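You operate a simulated robot arm through the tools that you are given. There is no shell and no other tool. Be economical: measure what you need, move in short steps, check, and stop when the job is done.

Carry out the task below with a simulated two-armed robot. There is one attempt and no reset: what you move stays moved.

## Task
Carry the tray to the table leaf and fill both cups on it with juice.
Fine: each to the line inside it; put the jug back. Set down upright: juice jug.
Where things are to end (x, y in the base frame): serving tray within 120 mm of [-1070, 510].

It is judged by the outcome, as a careful person would: the job done as asked, and still so three seconds after it is handed in. It fails if anything else is knocked over, pushed out of place, dropped, spilled or broken.

## Robot
Two 7-joint arms with two-finger parallel grippers on one trunk, on a base that drives. Base frame: it is fixed to the floor where the robot stands at the start and does not move with it; the origin is under the middle of the robot, x ahead of it, y to its left, z up. Readings come in mm, degrees, newtons and seconds.
The left shoulder is at the start at [64, 182, 1137], the right one opposite. With the tool pointing down near the work surface each hand reaches from about 100 to 720 mm from the robot's upright axis, wherever it stands, measured 20 degrees to its own side. Places, roughly: juice jug [-1500, 500, 750]; purple cup [-1250, 1000, 1250]; red cup (11x8x9 cm) [500, 100, 900]; top of the table leaf [-1200, 500, 800]; yellow cup (11x8x9 cm) [500, 0, 900]. Payload 3.91 kg a hand.
The tool frame of a hand sits at the grasp point between the pads (the TCP): z along the fingers, y along the line on which they close. The tips reach 30 mm beyond it. Largest opening 110 mm; finger width 20, thickness 10; the body of the gripper, 48 by 112 mm, starts 55 mm behind the TCP.
Orientation is told as [roll, pitch, yaw] about the base's x, y, z axes, in that order, counted from this pose: with the fingers straight down and closing along the base's y, the tool's x points along the base's -x, its y along +y and its z along -z.

## Interface
- The arms move only by the tool apply_moves. It takes "left_increments", "right_increments" or both (then of equal length, played together; a hand with none holds still); each is a list of rows, each a list of 7 numbers: the turn, a rotation vector about the base's x, y, z in degrees, then the shift along the base's x, y, z in mm, then the finger opening in mm, from 0 to 110. In form: [[ax, ay, az, tx, ty, tz, jaw], ...]. A call has 1 to 20 rows; each row shifts and turns the commanded pose from where the row before left it. Each row takes 0.2 s and may step no farther than 50 mm and 8.6 degrees from the row before; otherwise, or with a gripper value out of range, the whole call is refused. Where a pose cannot be reached the arm comes as near as it can. A force on the tool above 40 N (or 10 N above the force at the start of the call, whichever is more), or a blocked arm, ends the call early, and 0.2 s more pass. The fingers move at their own pace (about 72 mm/s each) and stop on an object; they squeeze with about 44 N. The grip force told is the motor's: it shows also when the fingers shut on nothing. Time passes only in rows, and 0.2 s behind the last, so rows that do not move let the fingers close. The reply holds the time, the measured pose of the TCP, the force on the tool along the base axes, the opening and the grip force, in the units named above and with some noise, with the torque about the TCP (base axes, N m) and any sound that the robot's microphone picked up.
- Cameras (640 x 400 px; columns grow to the right, rows downward): "scene" is now at [200.1, -3, 1325.1]; the picture's right is [-0.03, -1.00, 0.00], its down [-0.59, 0.02, -0.81] and it looks along [0.81, -0.02, -0.59] (base axes); focal length 214 px, centre (320, 200). "left" rides on the left gripper at [72, -17, -103] in its tool frame; the picture's right is [0.23, 0.97, 0.00], its down [-0.76, 0.18, -0.62] and it looks along [-0.61, 0.14, 0.78] (tool axes); focal length 222 px, centre (320, 200). "right" rides on the right gripper at [72, 17, -103] in its tool frame; the picture's right is [-0.23, 0.97, 0.00], its down [-0.76, -0.18, -0.62] and it looks along [-0.61, -0.14, 0.78] (tool axes); focal length 222 px, centre (320, 200). There is no depth. A picture from a camera that has moved, and an enlarged one, comes with that camera's place and axes in the base frame and with its lens.
- grab_frame(camera): a new picture of that camera. It takes no simulated time.
- raise_lower(by): slides the trunk up (or, below 0, down) by that many mm; the arms and the scene camera ride with it, the base frame stays. It gives what a move gives, with no picture.
- steer(legs): drives the robot by 1 to 6 legs, each [ahead, left, turn to the left] in mm, mm and degrees, along the robot's own axes; the way and the turn of a leg run together, so that a leg with both is an arc; at most 1500 mm and 180 degrees a leg. The arms and the cameras ride along, it lands a little off, and it stops where it bumps. It gives what a move gives.
- aim_head(pan, tilt): turns the head with the scene camera to pan (to the left, within 80 degrees either way) and tilt (down, from -29 to 69), counted from straight ahead of the robot. It gives what a move gives.
- close_up(camera, box): a new picture of the part [left, top, right, bottom] of that camera's present view, enlarged. It takes no simulated time.
- finish_job(): hands the job in; it is judged then, once.

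Go step by step. Nothing tells you exact positions but the pictures and the camera data: compare them with the known pose of the tool, close in by small moves and look again before you grip or let go. The budget is 120 turns and 92 pictures, counting those below and the enlarged ones. Unless the task says otherwise, let go and move clear before handing in, and close with one line.

The tools are called by a JSON object that holds its "method" and its "body". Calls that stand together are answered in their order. apply_moves: Moves the arms, as the interface text tells. Its arguments: {"type":"object","properties":{"left_increments":{"type":"array","items":{"type":"array","items":{"type":"number"}}},"right_increments":{"type":"array","items":{"type":"array","items":{"type":"number"}}}},"required":[]} The other tools are called the same way: raise_lower (by) slides the trunk up or down; steer (legs) drives the base; aim_head (pan, tilt) turns the head that bears the scene camera; grab_frame (camera) takes a picture; close_up (camera, box) takes an enlarged picture of a part of a camera's view; finish_job () hands the job in.

At the start:

```text
time_s: 0.0
left_tcp_pos: [430.8, 261.1, 1250.4]
left_tcp_rot: [0.0, 0.0, 0.0]
left_contact_force: [-0.5, 0.7, 1.3]
left_moment: [0.01, -0.03, -0.01]
left_gripper_width: 110.0
left_grasp_force: 0.0
right_tcp_pos: [288.4, -81.8, 1205.2]
right_tcp_rot: [-0.3, 0.2, -0.3]
right_contact_force: [24.8, 14.8, -17.6]
right_moment: [-1.89, 1.01, -1.79]
right_gripper_width: 110.0
right_grasp_force: 0.0
trunk travel left (down, up): [-400.0, 114.0]
robot x, y, heading: [3.2, 0.1, -0.0]
head pan, tilt: [3.8, 40.3]
```

scene: 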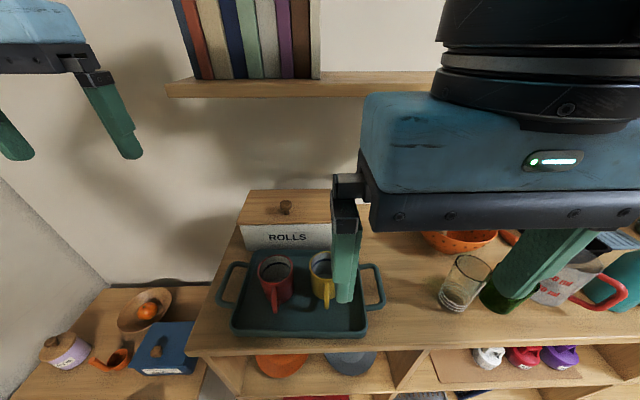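
right: 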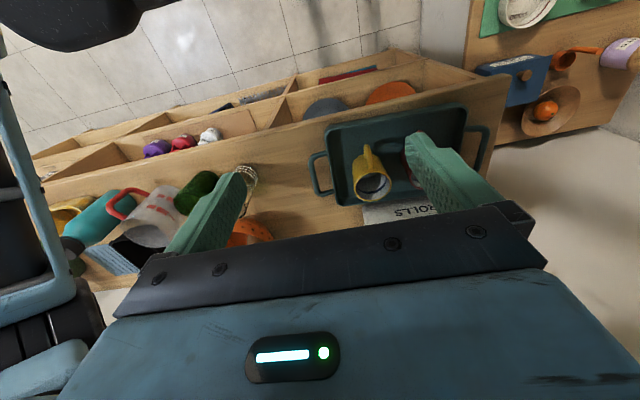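
left: 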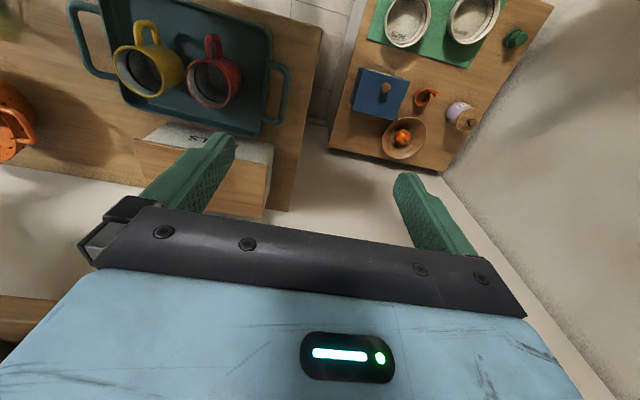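

I see the tray with both cups on the counter ahead, and the right hand hangs close over it. I'll first look closer at the tray and then around the room.

{"method": "close_up", "body": {"camera": "scene", "box": [190, 180, 410, 350]}}

{"method": "close_up", "body": {"camera": "left", "box": [40, 0, 340, 190]}}

{"method": "aim_head", "body": {"pan": 80, "tilt": 30}}

{"method": "grab_frame", "body": {"camera": "scene"}}

```text
2.35 times, centred on (300, 265) of scene
camera zoom: at [200.1, -3.0, 1325.1], right [-0.03, -1.0, 0.0], down [-0.59, 0.02, -0.81], along [0.81, -0.02, -0.59], focal length 505 px, centre (367, 47)
```

zoom: 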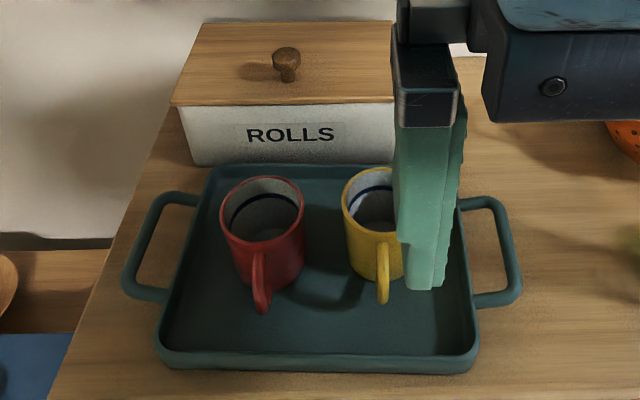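

```text
2.11 times, centred on (190, 95) of left
camera zoom: at [359.5, 244.4, 1352.9], right [-0.23, 0.97, 0.0], down [0.76, 0.18, 0.62], along [0.61, 0.14, -0.78], focal length 468 px, centre (594, 421)
```

zoom: 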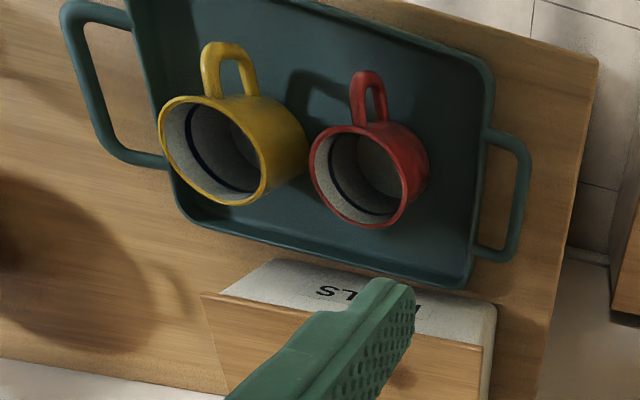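

```text
time_s: 1.5
left_tcp_pos: [431.9, 261.0, 1250.5]
left_tcp_rot: [0.0, 0.0, -0.1]
left_contact_force: [-0.5, -0.1, -1.4]
left_moment: [0.02, 0.03, -0.02]
left_gripper_width: 110.4
left_grasp_force: 0.1
right_tcp_pos: [293.0, -81.3, 1205.8]
right_tcp_rot: [-0.3, 0.3, -1.8]
right_contact_force: [99.0, 21.9, -8.5]
right_moment: [-2.64, 10.41, -3.91]
right_gripper_width: 110.0
right_grasp_force: 0.1
trunk travel left (down, up): [-400.0, 114.0]
robot x, y, heading: [-3.4, -1.8, -0.0]
head pan, tilt: [80.0, 30.0]
```

```text
86 pictures are left
camera scene: at [201.4, 7.1, 1329.7], right [0.09, -1.0, 0.0], down [-0.54, -0.05, -0.84], along [0.83, 0.07, -0.55], focal length 214 px, centre (320, 200)
```

scene: 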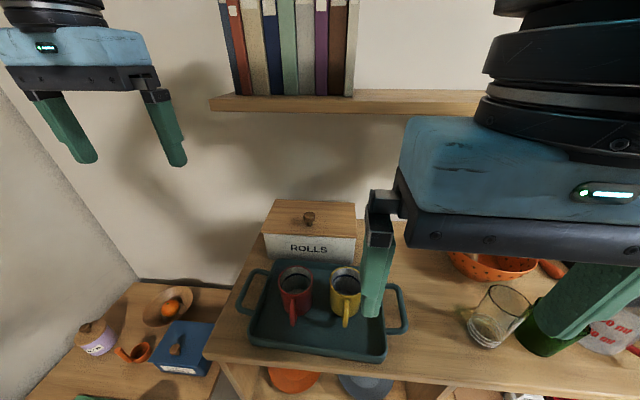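

The head is pressing on the right arm (hence the force), so I'll set the head straight and move the right hand away outward.

{"method": "aim_head", "body": {"pan": 3, "tilt": 35}}

{"method": "apply_moves", "body": {"right_increments": [[0, 0, 0, 15, -15, 0, 110], [0, 0, 0, 20, -25, 0, 110], [0, 0, 0, 20, -30, 0, 110], [0, 0, 0, 20, -35, 0, 110], [0, 0, 0, 20, -35, 0, 110], [0, 0, 0, 20, -30, 0, 110]]}}

```text
time_s: 3.0
left_tcp_pos: [430.6, 261.0, 1250.2]
left_tcp_rot: [0.0, 0.0, 0.0]
left_contact_force: [0.2, -0.4, -0.3]
left_moment: [-0.01, 0.0, 0.0]
left_gripper_width: 110.2
left_grasp_force: 0.1
right_tcp_pos: [290.7, -84.0, 1203.8]
right_tcp_rot: [-0.9, 0.1, -0.2]
right_contact_force: [62.8, -39.9, -45.0]
right_moment: [3.81, 2.52, 2.99]
right_gripper_width: 110.1
right_grasp_force: 0.1
trunk travel left (down, up): [-400.0, 114.0]
robot x, y, heading: [-2.4, -1.8, -0.2]
head pan, tilt: [3.0, 35.0]
```

```text
time_s: 4.4
left_tcp_pos: [431.5, 260.5, 1250.4]
left_tcp_rot: [0.1, 0.0, 0.0]
left_contact_force: [0.3, -0.1, 0.1]
left_moment: [0.01, -0.03, -0.02]
left_gripper_width: 110.0
left_grasp_force: 0.1
right_tcp_pos: [402.3, -252.2, 1203.0]
right_tcp_rot: [-0.4, 0.2, -0.2]
right_contact_force: [0.1, -0.4, -0.2]
right_moment: [0.0, -0.02, -0.02]
right_gripper_width: 110.2
right_grasp_force: 0.1
trunk travel left (down, up): [-400.0, 114.0]
robot x, y, heading: [0.1, -3.0, 0.0]
head pan, tilt: [3.0, 35.0]
```

The right arm is free now with no force. I'll view the tray unobstructed and then look to both sides.

{"method": "grab_frame", "body": {"camera": "scene"}}

{"method": "aim_head", "body": {"pan": 80, "tilt": 25}}

{"method": "grab_frame", "body": {"camera": "scene"}}

{"method": "aim_head", "body": {"pan": -80, "tilt": 25}}

{"method": "grab_frame", "body": {"camera": "scene"}}

```text
85 pictures are left
camera scene: at [200.8, 3.5, 1326.9], right [0.05, -1.0, 0.0], down [-0.57, -0.03, -0.82], along [0.82, 0.04, -0.57], focal length 214 px, centre (320, 200)
```

scene: 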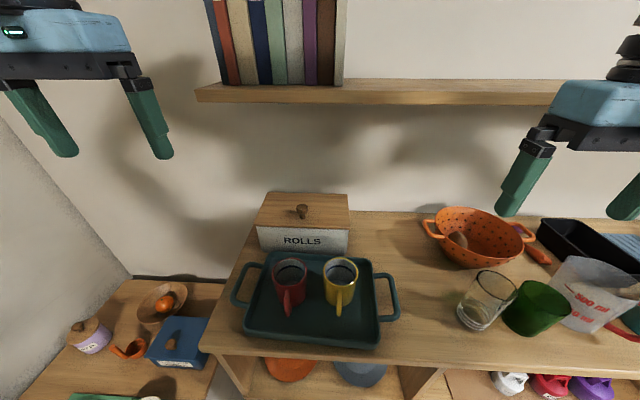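

```text
time_s: 5.9
left_tcp_pos: [430.4, 261.2, 1250.2]
left_tcp_rot: [0.0, 0.0, 0.0]
left_contact_force: [0.1, 1.1, -0.3]
left_moment: [0.01, 0.03, 0.0]
left_gripper_width: 110.1
left_grasp_force: 0.2
right_tcp_pos: [402.4, -250.5, 1203.2]
right_tcp_rot: [-0.4, 0.1, -0.2]
right_contact_force: [-0.9, -0.9, 0.0]
right_moment: [0.0, -0.02, 0.01]
right_gripper_width: 110.1
right_grasp_force: 0.1
trunk travel left (down, up): [-400.0, 114.0]
robot x, y, heading: [0.9, 2.1, 0.2]
head pan, tilt: [80.0, 25.0]
```

```text
84 pictures are left
camera scene: at [128.8, 90.1, 1342.6], right [0.98, -0.17, 0.0], down [-0.07, -0.42, -0.91], along [0.16, 0.89, -0.42], focal length 214 px, centre (320, 200)
```

scene: 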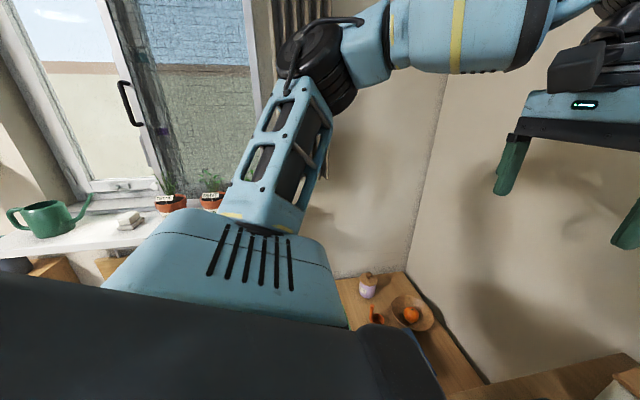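

```text
time_s: 8.3
left_tcp_pos: [431.1, 261.2, 1249.7]
left_tcp_rot: [0.0, 0.0, 0.0]
left_contact_force: [0.1, 0.1, 0.2]
left_moment: [0.0, 0.03, -0.02]
left_gripper_width: 110.3
left_grasp_force: 0.0
right_tcp_pos: [401.6, -251.2, 1204.0]
right_tcp_rot: [-0.4, 0.1, -0.3]
right_contact_force: [-0.4, -0.2, -0.3]
right_moment: [0.03, 0.03, 0.0]
right_gripper_width: 110.2
right_grasp_force: 0.0
trunk travel left (down, up): [-400.0, 114.0]
robot x, y, heading: [-1.6, 2.4, -0.1]
head pan, tilt: [-80.0, 25.0]
```

```text
83 pictures are left
camera scene: at [128.8, -91.3, 1342.7], right [-0.98, -0.17, 0.0], down [-0.07, 0.42, -0.91], along [0.16, -0.89, -0.42], focal length 214 px, centre (320, 200)
```

scene: 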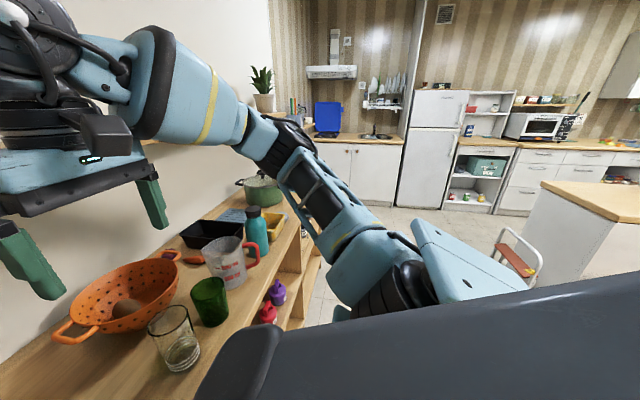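

Next I scout the destination empty-handed: back off a little and turn to see the table leaf and jug.

{"method": "aim_head", "body": {"pan": 0, "tilt": 35}}

{"method": "steer", "body": {"legs": [[-250, 0, 0], [0, 0, 110]]}}

{"method": "grab_frame", "body": {"camera": "scene"}}

```text
time_s: 9.9
left_tcp_pos: [431.2, 260.4, 1251.2]
left_tcp_rot: [0.0, 0.0, 0.0]
left_contact_force: [0.3, -0.1, -0.3]
left_moment: [0.03, -0.02, 0.01]
left_gripper_width: 110.3
left_grasp_force: 0.1
right_tcp_pos: [401.8, -251.4, 1202.8]
right_tcp_rot: [-0.4, 0.1, -0.3]
right_contact_force: [-0.5, -0.5, 0.1]
right_moment: [-0.02, 0.01, 0.02]
right_gripper_width: 110.2
right_grasp_force: 0.0
trunk travel left (down, up): [-400.0, 114.0]
robot x, y, heading: [-1.7, -0.7, 0.3]
head pan, tilt: [0.0, 35.0]
```

```text
time_s: 16.3
left_tcp_pos: [-637.1, 319.5, 1250.8]
left_tcp_rot: [0.0, 0.1, 109.6]
left_contact_force: [0.6, 0.0, 1.1]
left_moment: [-0.01, 0.01, 0.0]
left_gripper_width: 110.1
left_grasp_force: 0.0
right_tcp_pos: [-143.9, 464.3, 1204.4]
right_tcp_rot: [-0.4, 0.3, 109.3]
right_contact_force: [-0.5, 0.4, -0.2]
right_moment: [-0.03, 0.01, -0.01]
right_gripper_width: 110.4
right_grasp_force: 0.0
trunk travel left (down, up): [-400.0, 114.0]
robot x, y, heading: [-245.6, -0.5, 109.6]
head pan, tilt: [0.0, 35.0]
```

```text
82 pictures are left
camera scene: at [-315.9, 190.4, 1326.9], right [0.94, 0.33, 0.0], down [0.19, -0.54, -0.82], along [-0.27, 0.77, -0.57], focal length 214 px, centre (320, 200)
```

scene: 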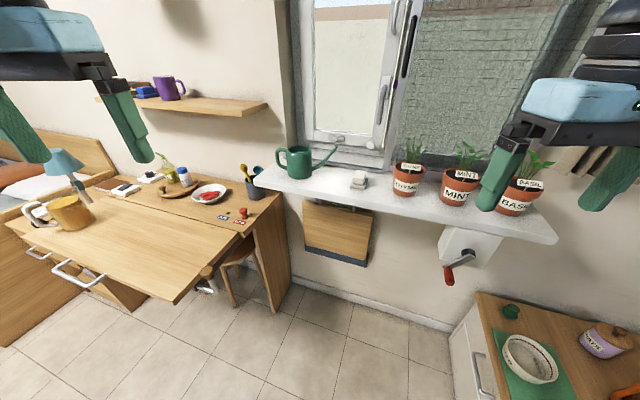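

The leaf extends from the desk toward me at left; the jug seems to be the orange-brown one at its far end. I'll look closer by turning the head left.

{"method": "aim_head", "body": {"pan": 45, "tilt": 30}}

{"method": "grab_frame", "body": {"camera": "scene"}}

{"method": "close_up", "body": {"camera": "scene", "box": [180, 120, 460, 320]}}

```text
time_s: 17.4
left_tcp_pos: [-636.9, 320.4, 1250.4]
left_tcp_rot: [-0.2, 0.0, 109.6]
left_contact_force: [0.1, -0.3, 0.1]
left_moment: [-0.03, -0.02, 0.01]
left_gripper_width: 109.8
left_grasp_force: 0.1
right_tcp_pos: [-144.3, 463.7, 1204.2]
right_tcp_rot: [-0.3, 0.3, 109.3]
right_contact_force: [0.5, 0.3, -0.9]
right_moment: [-0.02, 0.0, 0.0]
right_gripper_width: 109.9
right_grasp_force: 0.1
trunk travel left (down, up): [-400.0, 114.0]
robot x, y, heading: [-243.2, -0.9, 109.4]
head pan, tilt: [45.0, 30.0]
```

```text
81 pictures are left
camera scene: at [-368.0, 146.4, 1334.7], right [0.43, 0.9, 0.0], down [0.45, -0.22, -0.87], along [-0.78, 0.37, -0.5], focal length 214 px, centre (320, 200)
```

scene: 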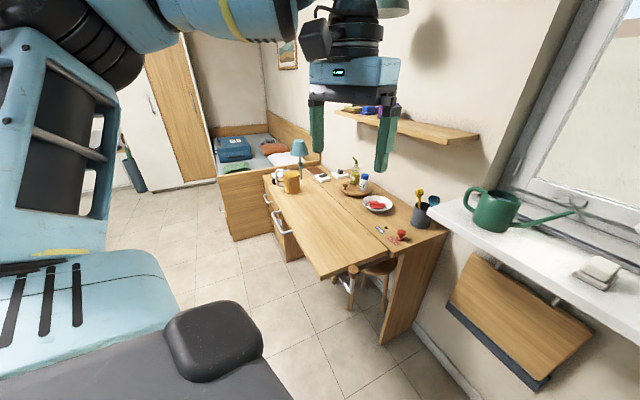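

```text
2.00 times, centred on (320, 220) of scene
camera zoom: at [-368.0, 146.4, 1334.7], right [0.43, 0.9, 0.0], down [0.45, -0.22, -0.87], along [-0.78, 0.37, -0.5], focal length 429 px, centre (320, 160)
```

zoom: 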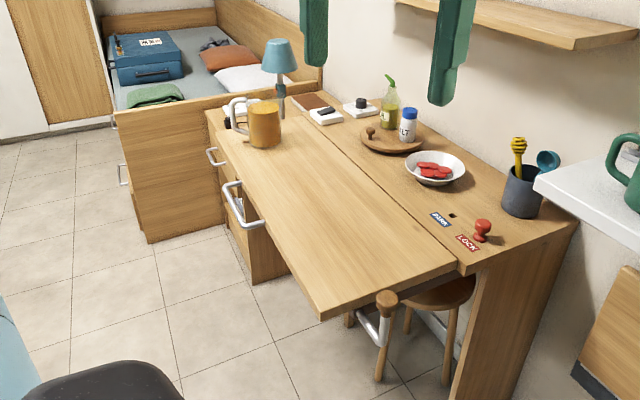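

There is a red pin with "LOCK" / "PARK" labels and a support bracket under the leaf; I need to see whether the leaf is secured before loading it.

{"method": "close_up", "body": {"camera": "scene", "box": [330, 200, 450, 290]}}

{"method": "close_up", "body": {"camera": "scene", "box": [250, 150, 370, 240]}}

```text
4.44 times, centred on (390, 245) of scene
camera zoom: at [-368.0, 146.4, 1334.7], right [0.43, 0.9, 0.0], down [0.45, -0.22, -0.87], along [-0.78, 0.37, -0.5], focal length 953 px, centre (9, 0)
```

zoom: 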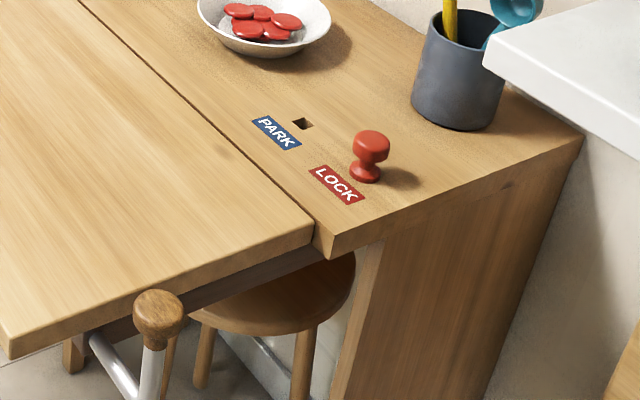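

```text
4.44 times, centred on (310, 195) of scene
camera zoom: at [-368.0, 146.4, 1334.7], right [0.43, 0.9, 0.0], down [0.45, -0.22, -0.87], along [-0.78, 0.37, -0.5], focal length 953 px, centre (364, 222)
```

zoom: 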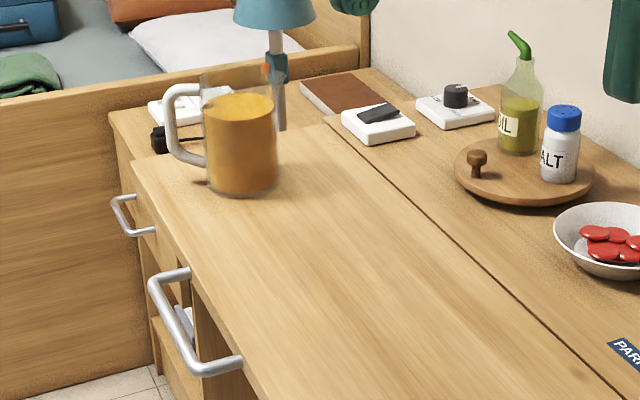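

The pin sits in LOCK and the jug stands on the leaf at about (-1500, 500), leaf spanning roughly x -1640…-780, y 340…650. I'll drive in front of it and look at it squarely, including underneath.

{"method": "steer", "body": {"legs": [[0, 0, -19.5], [-150, 0, 0], [0, 700, 0]]}}

{"method": "aim_head", "body": {"pan": 0, "tilt": 35}}

{"method": "grab_frame", "body": {"camera": "scene"}}

```text
time_s: 25.9
left_tcp_pos: [-1195.6, 276.8, 1250.1]
left_tcp_rot: [0.1, 0.0, 90.3]
left_contact_force: [-0.8, 0.0, 0.2]
left_moment: [-0.01, -0.03, 0.0]
left_gripper_width: 109.7
left_grasp_force: 0.0
right_tcp_pos: [-683.6, 249.5, 1203.8]
right_tcp_rot: [-0.3, 0.2, 89.9]
right_contact_force: [-0.2, 0.0, -0.5]
right_moment: [-0.05, 0.02, -0.02]
right_gripper_width: 110.1
right_grasp_force: 0.1
trunk travel left (down, up): [-400.0, 114.0]
robot x, y, heading: [-936.6, -152.6, 90.5]
head pan, tilt: [45.0, 30.0]
```

```text
time_s: 27.0
left_tcp_pos: [-1196.0, 276.8, 1249.2]
left_tcp_rot: [-0.1, 0.0, 90.2]
left_contact_force: [0.3, 0.1, -1.0]
left_moment: [-0.03, -0.01, 0.02]
left_gripper_width: 110.0
left_grasp_force: 0.0
right_tcp_pos: [-684.0, 248.4, 1204.6]
right_tcp_rot: [-0.3, 0.2, 89.9]
right_contact_force: [0.5, -0.2, -0.2]
right_moment: [0.03, 0.0, 0.02]
right_gripper_width: 110.1
right_grasp_force: 0.1
trunk travel left (down, up): [-400.0, 114.0]
robot x, y, heading: [-934.7, -152.5, 90.1]
head pan, tilt: [0.0, 35.0]
```

```text
77 pictures are left
camera scene: at [-935.8, 47.7, 1326.9], right [1.0, 0.0, 0.0], down [0.0, -0.57, -0.82], along [0.0, 0.82, -0.57], focal length 214 px, centre (320, 200)
```

scene: 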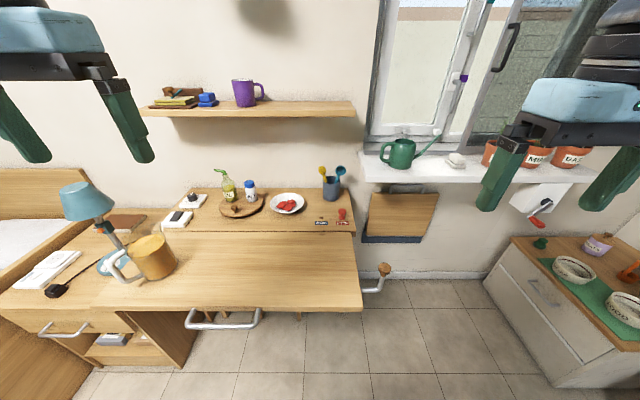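

{"method": "close_up", "body": {"camera": "scene", "box": [300, 195, 420, 325]}}

{"method": "raise_lower", "body": {"by": -400}}

{"method": "aim_head", "body": {"pan": 0, "tilt": 25}}

{"method": "grab_frame", "body": {"camera": "scene"}}

```text
3.08 times, centred on (360, 260) of scene
camera zoom: at [-935.8, 47.7, 1326.9], right [1.0, 0.0, 0.0], down [0.0, -0.57, -0.82], along [0.0, 0.82, -0.57], focal length 660 px, centre (197, 15)
```

zoom: 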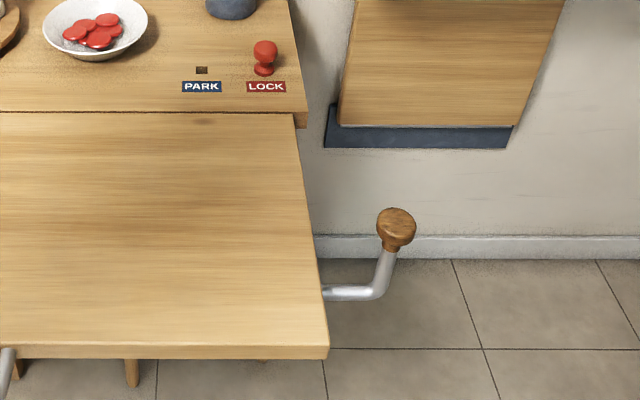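

```text
time_s: 30.9
left_tcp_pos: [-1196.1, 276.6, 851.4]
left_tcp_rot: [0.0, -0.1, 90.2]
left_contact_force: [-0.2, 0.4, 0.5]
left_moment: [-0.04, -0.02, 0.0]
left_gripper_width: 110.1
left_grasp_force: 0.1
right_tcp_pos: [-683.4, 249.3, 804.4]
right_tcp_rot: [-0.3, 0.2, 89.8]
right_contact_force: [-0.3, 0.5, 0.3]
right_moment: [-0.01, 0.01, 0.03]
right_gripper_width: 109.8
right_grasp_force: 0.0
trunk travel left (down, up): [0.0, 514.0]
robot x, y, heading: [-932.6, -154.1, 90.1]
head pan, tilt: [0.0, 35.0]
```

```text
time_s: 31.6
left_tcp_pos: [-1195.6, 276.5, 850.5]
left_tcp_rot: [0.0, 0.0, 90.3]
left_contact_force: [0.6, 0.4, -0.6]
left_moment: [0.01, -0.02, -0.01]
left_gripper_width: 110.3
left_grasp_force: 0.0
right_tcp_pos: [-682.9, 248.5, 804.2]
right_tcp_rot: [-0.4, 0.3, 89.9]
right_contact_force: [-0.8, -0.1, -0.2]
right_moment: [0.0, 0.01, 0.04]
right_gripper_width: 109.9
right_grasp_force: 0.1
trunk travel left (down, up): [0.0, 514.0]
robot x, y, heading: [-934.5, -152.8, 90.3]
head pan, tilt: [0.0, 25.0]
```

```text
75 pictures are left
camera scene: at [-936.1, 183.0, 922.7], right [1.0, 0.0, 0.0], down [0.0, -0.42, -0.91], along [0.0, 0.91, -0.42], focal length 214 px, centre (320, 200)
```

scene: 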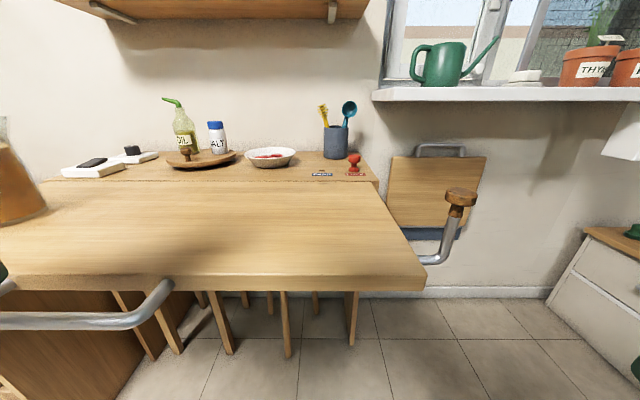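

There's a crank with a wooden knob at the end of the leaf, maybe the leaf support. I'll bring the right-hand camera low to look beneath the leaf before trusting it.

{"method": "apply_moves", "body": {"right_increments": [[0, 0, 0, 0, -40, 0, 110], [0, 0, 0, 0, -30, -30, 110], [0, 0, 0, 0, 0, -50, 110], [0, 0, 0, 0, 0, -50, 110], [0, 0, 0, 0, 0, -50, 110], [0, 0, 0, 0, 0, -30, 110], [8, 0, 0, -10, 0, 0, 110], [8, 0, 0, -20, 0, 0, 110], [8, 0, 0, -20, 0, 0, 110], [8, 0, 0, -20, 0, 0, 110], [8, 0, 0, -20, 0, 0, 110], [8, 0, 0, -10, 0, 0, 110], [8, 0, 0, 0, 0, 0, 110], [8, 0, 0, 0, 0, 0, 110]]}}

{"method": "grab_frame", "body": {"camera": "right"}}

```text
time_s: 34.6
left_tcp_pos: [-1196.2, 276.0, 850.6]
left_tcp_rot: [0.0, 0.0, 90.2]
left_contact_force: [0.8, -0.8, -0.6]
left_moment: [0.0, 0.01, 0.0]
left_gripper_width: 109.9
left_grasp_force: 0.1
right_tcp_pos: [-836.4, 377.2, 670.5]
right_tcp_rot: [-0.2, -63.8, 89.8]
right_contact_force: [0.9, 0.6, 0.0]
right_moment: [0.01, 0.0, -0.01]
right_gripper_width: 109.8
right_grasp_force: 0.1
right hand out of reach, approached as far as the arm can: row 3, 4, 5, 6, 7, 8, 9, 10, 11, 12, 13, 14
trunk travel left (down, up): [0.0, 514.0]
robot x, y, heading: [-935.3, -158.8, 90.1]
head pan, tilt: [0.0, 25.0]
```

```text
74 pictures are left
camera right: at [-853.1, 252.7, 650.6], right [-0.97, 0.11, 0.2], down [0.17, -0.22, 0.96], along [0.15, 0.97, 0.2], focal length 222 px, centre (320, 200)
```

right: 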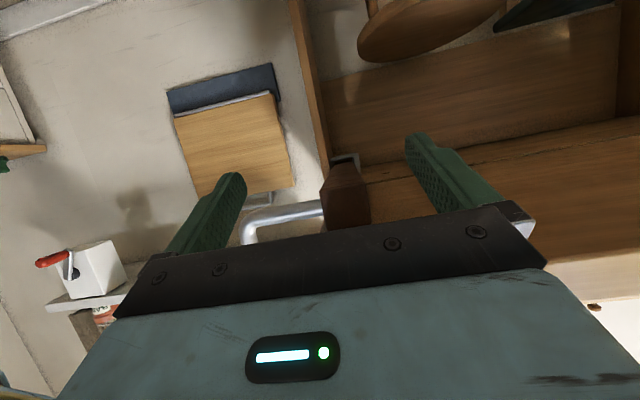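

{"method": "close_up", "body": {"camera": "right", "box": [220, 60, 520, 250]}}

```text
2.11 times, centred on (370, 155) of right
camera zoom: at [-853.1, 252.7, 650.6], right [-0.97, 0.11, 0.2], down [0.17, -0.22, 0.96], along [0.15, 0.97, 0.2], focal length 468 px, centre (215, 295)
```

zoom: 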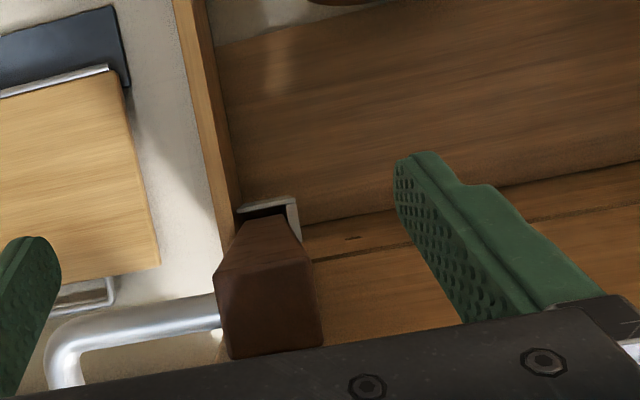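

The brown loper is drawn out of its socket under the leaf. I'll check that the red pin is really seated in LOCK.

{"method": "close_up", "body": {"camera": "scene", "box": [300, 135, 400, 195]}}

{"method": "close_up", "body": {"camera": "scene", "box": [360, 170, 500, 300]}}

```text
6.40 times, centred on (350, 165) of scene
camera zoom: at [-936.1, 183.0, 922.7], right [1.0, 0.0, 0.0], down [0.0, -0.42, -0.91], along [0.0, 0.91, -0.42], focal length 1373 px, centre (128, 424)
```

zoom: 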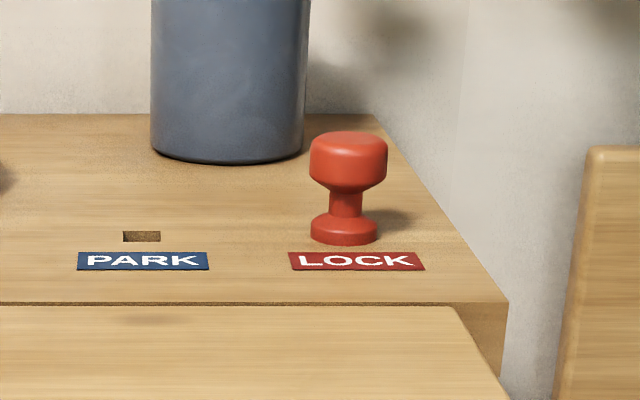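

```text
3.08 times, centred on (430, 235) of scene
camera zoom: at [-936.1, 183.0, 922.7], right [1.0, 0.0, 0.0], down [0.0, -0.42, -0.91], along [0.0, 0.91, -0.42], focal length 660 px, centre (-18, 92)
```

zoom: 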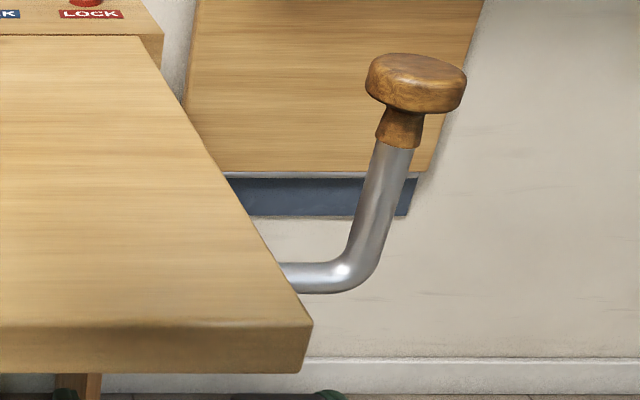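

The pin is flush in LOCK and the loper is out, so the leaf is secured. I'll back out, raise the trunk, and restore the right hand before going back for the tray.

{"method": "steer", "body": {"legs": [[-250, 0, 0]]}}

{"method": "raise_lower", "body": {"by": 400}}

{"method": "apply_moves", "body": {"right_increments": [[-8, 0, 0, 20, 0, 30, 110], [-8, 0, 0, 20, 0, 30, 110], [-8, 0, 0, 20, 0, 30, 110], [-8, 0, 0, 20, 0, 30, 110], [-8, 0, 0, 20, 0, 30, 110], [-8, 0, 0, 0, 0, 30, 110], [-8, 0, 0, 0, 20, 30, 110], [-8, 0, 0, 0, 20, 0, 110]]}}

```text
time_s: 36.5
left_tcp_pos: [-1195.3, 18.1, 849.6]
left_tcp_rot: [0.0, 0.0, 90.2]
left_contact_force: [0.5, 0.0, -1.6]
left_moment: [-0.03, 0.0, 0.01]
left_gripper_width: 109.7
left_grasp_force: 0.1
right_tcp_pos: [-835.1, 121.0, 670.8]
right_tcp_rot: [-0.2, -63.8, 89.8]
right_contact_force: [0.7, 0.0, -0.3]
right_moment: [0.0, -0.01, -0.02]
right_gripper_width: 110.2
right_grasp_force: 0.1
trunk travel left (down, up): [0.0, 514.0]
robot x, y, heading: [-936.4, -412.2, 90.5]
head pan, tilt: [0.0, 25.0]
```

```text
time_s: 40.3
left_tcp_pos: [-1195.4, 20.7, 1249.9]
left_tcp_rot: [0.0, 0.0, 90.2]
left_contact_force: [0.3, -0.5, -0.4]
left_moment: [0.02, 0.0, -0.01]
left_gripper_width: 110.1
left_grasp_force: 0.1
right_tcp_pos: [-835.3, 120.8, 1070.4]
right_tcp_rot: [-0.2, -63.7, 90.0]
right_contact_force: [0.8, 0.3, 0.2]
right_moment: [-0.02, 0.03, -0.04]
right_gripper_width: 110.1
right_grasp_force: 0.1
trunk travel left (down, up): [-400.0, 114.0]
robot x, y, heading: [-931.3, -414.0, 90.2]
head pan, tilt: [0.0, 25.0]
```

```text
time_s: 42.1
left_tcp_pos: [-1196.1, 20.2, 1249.2]
left_tcp_rot: [0.1, 0.1, 90.2]
left_contact_force: [0.2, 0.3, 0.2]
left_moment: [-0.03, -0.01, 0.0]
left_gripper_width: 109.7
left_grasp_force: 0.1
right_tcp_pos: [-738.1, 160.0, 1281.7]
right_tcp_rot: [-0.4, 0.4, 90.0]
right_contact_force: [-0.2, 0.1, 0.2]
right_moment: [0.0, 0.0, 0.03]
right_gripper_width: 110.0
right_grasp_force: 0.0
trunk travel left (down, up): [-400.0, 114.0]
robot x, y, heading: [-932.5, -408.8, 90.6]
head pan, tilt: [0.0, 25.0]
```

Now drive back to the counter with the hands pulled in.

{"method": "apply_moves", "body": {"right_increments": [[0, 0, 0, 10, -45, -20, 110], [0, 0, 0, 10, -45, -20, 110], [0, 0, 0, 10, -45, -20, 110], [0, 0, 0, 10, -45, -20, 110]]}}

{"method": "steer", "body": {"legs": [[0, 0, -90.3], [0, 435, 0], [920, 0, 0]]}}

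{"method": "aim_head", "body": {"pan": 0, "tilt": 50}}

{"method": "grab_frame", "body": {"camera": "scene"}}

```text
refused: row 1 steps farther than a row can; nothing moved
```

```text
time_s: 54.7
left_tcp_pos: [431.3, 273.3, 1251.4]
left_tcp_rot: [0.0, -0.1, -0.6]
left_contact_force: [0.1, -0.7, -0.4]
left_moment: [-0.05, -0.01, 0.01]
left_gripper_width: 109.9
left_grasp_force: 0.0
right_tcp_pos: [563.7, -188.3, 1281.1]
right_tcp_rot: [-0.3, 0.2, -0.9]
right_contact_force: [0.5, 0.7, 0.6]
right_moment: [0.01, -0.03, 0.01]
right_gripper_width: 110.1
right_grasp_force: 0.1
trunk travel left (down, up): [-400.0, 114.0]
robot x, y, heading: [-3.6, 11.5, -0.5]
head pan, tilt: [0.0, 25.0]
```

```text
time_s: 55.6
left_tcp_pos: [431.3, 272.1, 1250.8]
left_tcp_rot: [0.1, 0.1, -0.7]
left_contact_force: [0.4, 0.0, 0.1]
left_moment: [0.0, -0.02, 0.01]
left_gripper_width: 109.8
left_grasp_force: 0.0
right_tcp_pos: [563.7, -187.6, 1282.6]
right_tcp_rot: [-0.2, 0.2, -0.9]
right_contact_force: [0.1, 0.1, 0.9]
right_moment: [0.04, -0.01, 0.01]
right_gripper_width: 110.0
right_grasp_force: 0.0
trunk travel left (down, up): [-400.0, 114.0]
robot x, y, heading: [-5.7, 16.0, -0.5]
head pan, tilt: [0.0, 50.0]
```

```text
70 pictures are left
camera scene: at [185.4, 13.6, 1305.2], right [-0.01, -1.0, 0.0], down [-0.77, 0.01, -0.64], along [0.64, -0.01, -0.77], focal length 214 px, centre (320, 200)
```

scene: 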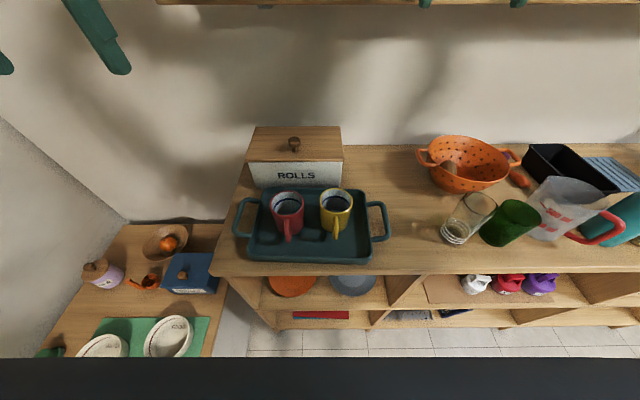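

I'm in front of the tray; handles look to be at about (475, 206, 900) and (460, -130, 900). I'll bring both hands above the handles with narrowed fingers and look with the wrist cameras.

{"method": "apply_moves", "body": {"left_increments": [[0, 0, 0, 0, 0, 0, 40], [0, 0, 0, 0, 0, 0, 40], [0, 0, 0, 10, 10, -20, 40], [0, 0, 0, 10, 0, -40, 40], [0, 0, 0, 10, 0, -40, 40], [0, 0, 0, 0, 0, -40, 40]], "right_increments": [[0, 0, 0, -40, 0, -10, 40], [0, 0, 0, -45, 0, -20, 40], [0, 0, 0, -15, 0, -45, 40], [0, 0, 0, 0, 10, -45, 40], [0, 0, 0, 0, 10, -45, 40], [0, 0, 0, 0, 10, -45, 40]]}}

{"method": "grab_frame", "body": {"camera": "left"}}

{"method": "grab_frame", "body": {"camera": "right"}}

```text
time_s: 57.0
left_tcp_pos: [462.1, 282.8, 1110.8]
left_tcp_rot: [-0.1, 0.1, -0.6]
left_contact_force: [0.3, -0.1, 0.7]
left_moment: [0.01, 0.01, 0.02]
left_gripper_width: 40.3
left_grasp_force: 0.0
right_tcp_pos: [465.7, -157.3, 1070.1]
right_tcp_rot: [-0.3, 0.2, -0.9]
right_contact_force: [-0.4, 0.8, 0.6]
right_moment: [0.04, 0.02, -0.01]
right_gripper_width: 40.0
right_grasp_force: 0.0
trunk travel left (down, up): [-400.0, 114.0]
robot x, y, heading: [-0.3, 14.1, -0.5]
head pan, tilt: [0.0, 50.0]
```

```text
69 pictures are left
camera left: at [390.1, 267.2, 1212.8], right [-0.22, 0.98, 0.0], down [0.76, 0.17, 0.62], along [0.61, 0.14, -0.78], focal length 222 px, centre (320, 200)
```

left: 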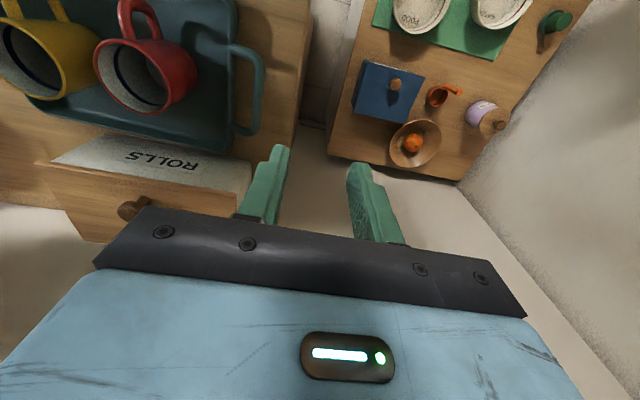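

```text
68 pictures are left
camera right: at [393.9, -138.4, 1173.9], right [0.24, 0.97, -0.01], down [0.76, -0.19, 0.62], along [0.6, -0.16, -0.78], focal length 222 px, centre (320, 200)
```

right: 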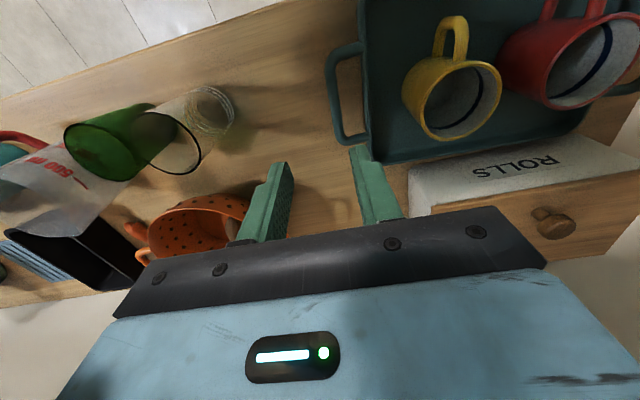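

{"method": "apply_moves", "body": {"left_increments": [[0, 0, 0, 7, -40, -25, 40], [0, 0, 0.6, 7, -40, -25, 40], [0, 0, 0, 0, 0, -45, 40], [0, 0, 0, 0, 0, -25, 40]], "right_increments": [[0, 0, 0, -4, 10, -20, 40], [0.3, 0, 0.9, 0, 10, -20, 40], [0, 0, 0, 0, 0, -20, 40], [0, 0, 0, 0, 0, -20, 40]]}}

{"method": "grab_frame", "body": {"camera": "left"}}

{"method": "grab_frame", "body": {"camera": "right"}}

{"method": "close_up", "body": {"camera": "scene", "box": [200, 110, 420, 280]}}

```text
time_s: 58.0
left_tcp_pos: [475.4, 203.4, 988.9]
left_tcp_rot: [0.0, 0.0, 0.0]
left_contact_force: [0.9, -0.1, 0.5]
left_moment: [0.0, -0.01, 0.03]
left_gripper_width: 40.2
left_grasp_force: 0.1
right_tcp_pos: [460.1, -137.3, 990.3]
right_tcp_rot: [0.0, 0.3, 0.0]
right_contact_force: [-0.1, 0.8, -0.1]
right_moment: [0.0, 0.02, 0.03]
right_gripper_width: 40.1
right_grasp_force: 0.1
trunk travel left (down, up): [-400.0, 114.0]
robot x, y, heading: [-8.9, 12.9, -0.7]
head pan, tilt: [0.0, 50.0]
```

```text
67 pictures are left
camera left: at [402.9, 187.2, 1091.6], right [-0.23, 0.97, 0.0], down [0.76, 0.18, 0.62], along [0.61, 0.14, -0.78], focal length 222 px, centre (320, 200)
```

left: 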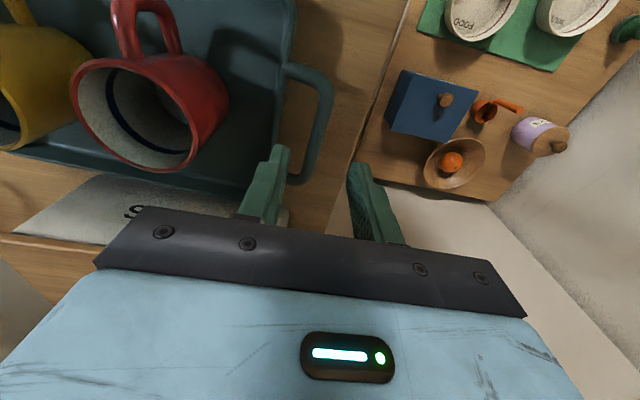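

```text
66 pictures are left
camera right: at [388.2, -120.9, 1093.5], right [0.23, 0.97, 0.0], down [0.76, -0.18, 0.62], along [0.6, -0.14, -0.78], focal length 222 px, centre (320, 200)
```

right: 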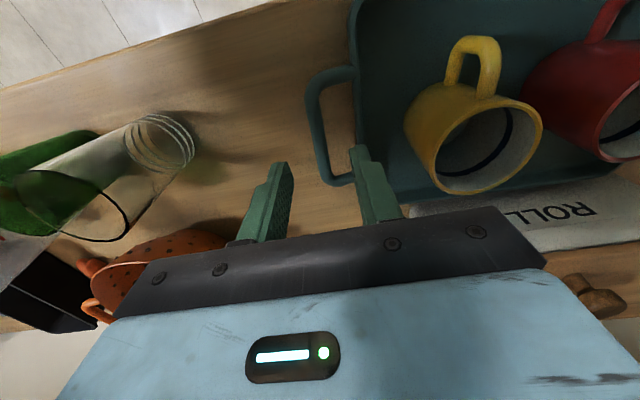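

```text
2.35 times, centred on (310, 195) of scene
camera zoom: at [186.1, 13.4, 1305.1], right [-0.01, -1.0, 0.0], down [-0.77, 0.01, -0.64], along [0.64, -0.01, -0.77], focal length 505 px, centre (344, 212)
```

zoom: 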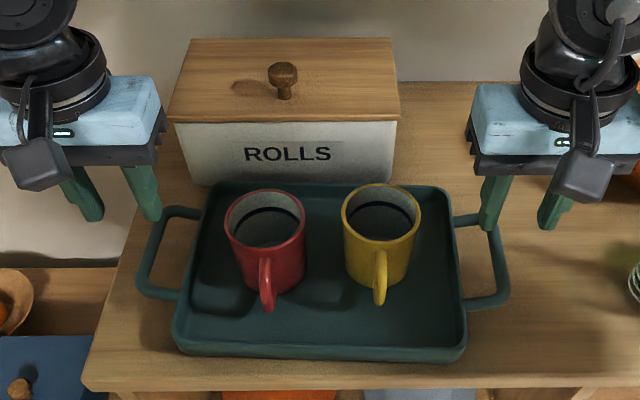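

Hands line up over the handles: bars near (478, 204, ~905) and (462, -139, ~905). Descending to just around bar height and checking.

{"method": "apply_moves", "body": {"left_increments": [[0, 0, 0, 2, 1, -25, 40], [0, 0, 0, 0, 0, -25, 40], [0, 0, 0, 0, 0, -15, 40]], "right_increments": [[0, 0, 0, 2, -2, -25, 40], [0, 0, 0, 0, 0, -25, 40], [0, 0, 0, 0, 0, -15, 40]]}}

{"method": "grab_frame", "body": {"camera": "left"}}

{"method": "grab_frame", "body": {"camera": "right"}}

{"method": "close_up", "body": {"camera": "scene", "box": [200, 110, 420, 280]}}

```text
time_s: 58.8
left_tcp_pos: [475.5, 204.6, 925.0]
left_tcp_rot: [0.0, 0.0, 0.0]
left_contact_force: [-0.3, -0.4, -0.5]
left_moment: [0.01, -0.02, -0.01]
left_gripper_width: 40.1
left_grasp_force: 0.0
right_tcp_pos: [463.3, -140.3, 924.1]
right_tcp_rot: [0.0, 0.2, 0.0]
right_contact_force: [0.0, 1.1, -0.4]
right_moment: [-0.01, -0.03, 0.0]
right_gripper_width: 39.9
right_grasp_force: 0.0
trunk travel left (down, up): [-400.0, 114.0]
robot x, y, heading: [-7.6, 15.1, -0.3]
head pan, tilt: [0.0, 50.0]
```

```text
64 pictures are left
camera left: at [404.8, 187.6, 1028.1], right [-0.23, 0.97, 0.0], down [0.76, 0.18, 0.62], along [0.61, 0.14, -0.78], focal length 222 px, centre (320, 200)
```

left: 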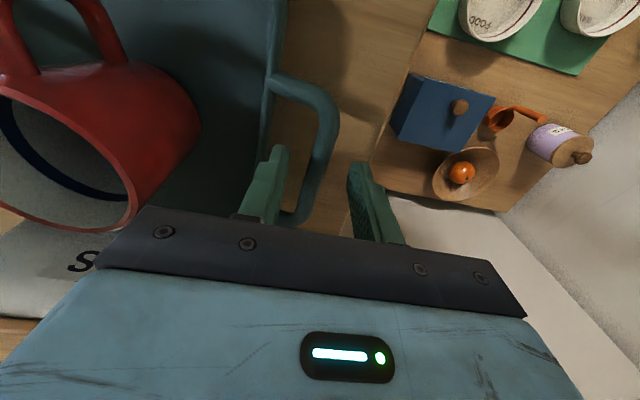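

```text
63 pictures are left
camera right: at [391.5, -122.5, 1028.0], right [0.23, 0.97, 0.0], down [0.76, -0.18, 0.62], along [0.6, -0.14, -0.78], focal length 222 px, centre (320, 200)
```

right: 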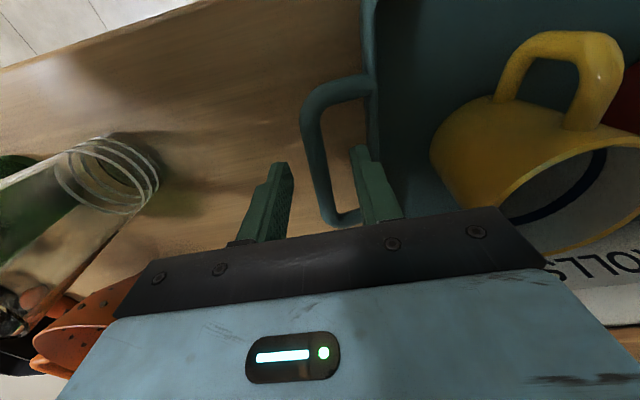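

```text
2.35 times, centred on (310, 195) of scene
camera zoom: at [185.9, 13.5, 1305.1], right [-0.01, -1.0, 0.0], down [-0.77, 0.01, -0.64], along [0.64, -0.01, -0.77], focal length 505 px, centre (344, 212)
```

zoom: 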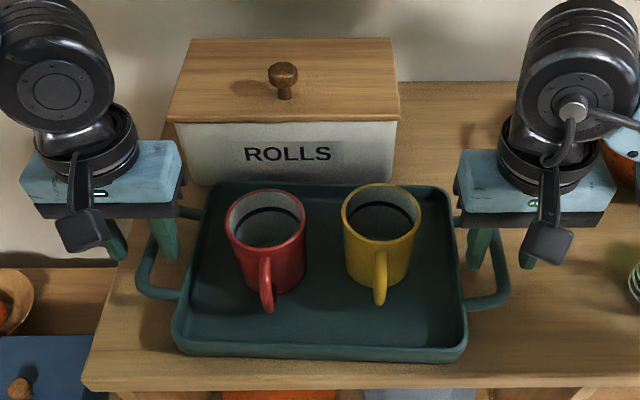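

Both bars lie centred between the fingers; I'll lower about 17 mm more and close both hands.

{"method": "apply_moves", "body": {"left_increments": [[0, 0, 0, 0, 0, -9, 40], [0, 0, 0, 0, 0, -8, 40]], "right_increments": [[0, 0, 0, 0, 0, -9, 40], [0, 0, 0, 0, 0, -8, 40]]}}

{"method": "close_up", "body": {"camera": "left", "box": [210, 80, 430, 250]}}

{"method": "close_up", "body": {"camera": "right", "box": [210, 60, 430, 240]}}

```text
time_s: 59.4
left_tcp_pos: [475.9, 204.0, 907.8]
left_tcp_rot: [0.0, -0.1, 0.0]
left_contact_force: [0.2, 0.1, 0.5]
left_moment: [-0.01, 0.01, 0.03]
left_gripper_width: 40.0
left_grasp_force: 0.0
right_tcp_pos: [463.0, -140.3, 907.8]
right_tcp_rot: [0.0, 0.3, -0.1]
right_contact_force: [0.4, 0.7, -0.1]
right_moment: [0.0, 0.0, -0.02]
right_gripper_width: 39.9
right_grasp_force: 0.0
trunk travel left (down, up): [-400.0, 114.0]
robot x, y, heading: [-5.8, 15.6, -0.6]
head pan, tilt: [0.0, 50.0]
```

```text
2.35 times, centred on (320, 165) of left
camera zoom: at [404.6, 187.4, 1010.2], right [-0.23, 0.97, 0.0], down [0.76, 0.18, 0.62], along [0.61, 0.14, -0.78], focal length 523 px, centre (320, 282)
```

zoom: 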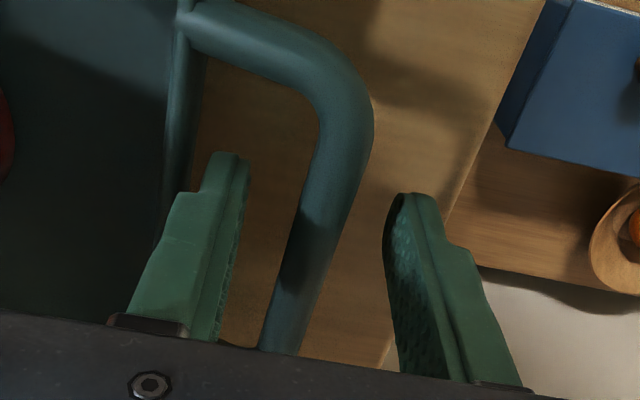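

```text
2.22 times, centred on (320, 150) of right
camera zoom: at [391.0, -122.5, 1011.5], right [0.23, 0.97, 0.0], down [0.76, -0.18, 0.62], along [0.6, -0.14, -0.78], focal length 494 px, centre (320, 311)
```

zoom: 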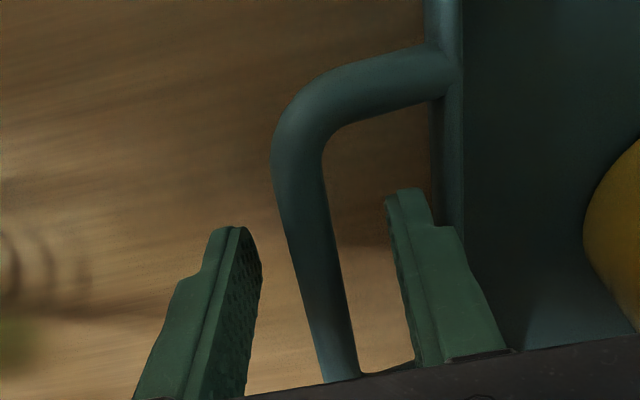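

{"method": "apply_moves", "body": {"left_increments": [[0, 0, 0, 0, 0, -5, 40], [0, 0, 0, 0, 0, 0, 25], [0, 0, 0, 0, 0, 0, 0], [0, 0, 0, 0, 0, 0, 0], [0, 0, 0, 0, 0, 0, 0]], "right_increments": [[0, 0, 0, 0, 0, -5, 40], [0, 0, 0, 0, 0, 0, 25], [0, 0, 0, 0, 0, 0, 0], [0, 0, 0, 0, 0, 0, 0], [0, 0, 0, 0, 0, 0, 0]]}}

```text
time_s: 60.6
left_tcp_pos: [474.6, 204.0, 902.5]
left_tcp_rot: [0.0, 0.0, 0.0]
left_contact_force: [-3.7, -1.2, 0.7]
left_moment: [-0.05, -0.51, -0.97]
left_gripper_width: 12.9
left_grasp_force: 43.7
right_tcp_pos: [463.0, -139.5, 904.6]
right_tcp_rot: [0.1, 0.2, -0.2]
right_contact_force: [5.5, 1.5, -0.3]
right_moment: [0.05, 0.15, -0.91]
right_gripper_width: 12.5
right_grasp_force: 43.6
trunk travel left (down, up): [-400.0, 114.0]
robot x, y, heading: [-4.7, 15.0, -0.6]
head pan, tilt: [0.0, 50.0]
```

Both handles are gripped (12.5 mm bars). Lifting slowly together.

{"method": "apply_moves", "body": {"left_increments": [[0, 0, 0, 0, 0, 5, 0], [0, 0, 0, 0, 0, 5, 0], [0, 0, 0, 0, 0, 5, 0], [0, 0, 0, 0, 0, 5, 0]], "right_increments": [[0, 0, 0, 0, 0, 5, 0], [0, 0, 0, 0, 0, 5, 0], [0, 0, 0, 0, 0, 5, 0], [0, 0, 0, 0, 0, 5, 0]]}}

{"method": "grab_frame", "body": {"camera": "scene"}}

```text
time_s: 61.6
left_tcp_pos: [475.4, 203.9, 922.9]
left_tcp_rot: [0.0, 0.2, -0.2]
left_contact_force: [-7.0, -3.8, -3.5]
left_moment: [0.0, 0.28, -0.97]
left_gripper_width: 12.9
left_grasp_force: 43.7
right_tcp_pos: [461.9, -139.7, 924.4]
right_tcp_rot: [0.0, 0.2, 0.0]
right_contact_force: [5.5, 4.0, -3.6]
right_moment: [0.03, -0.23, -0.9]
right_gripper_width: 12.6
right_grasp_force: 44.0
trunk travel left (down, up): [-400.0, 114.0]
robot x, y, heading: [-0.4, 18.0, -0.5]
head pan, tilt: [0.0, 50.0]
```

```text
59 pictures are left
camera scene: at [185.9, 13.5, 1305.1], right [-0.01, -1.0, 0.0], down [-0.77, 0.01, -0.64], along [0.64, -0.01, -0.77], focal length 214 px, centre (320, 200)
```

scene: 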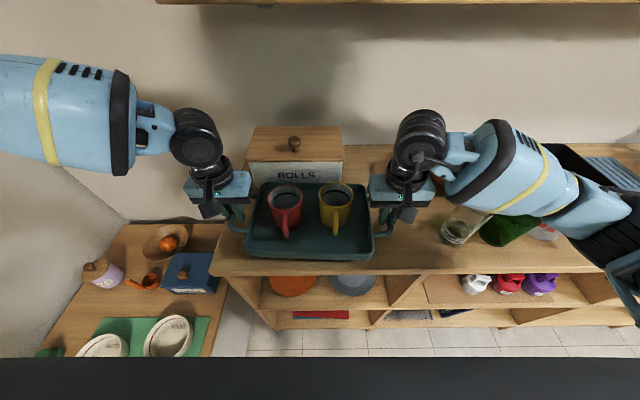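

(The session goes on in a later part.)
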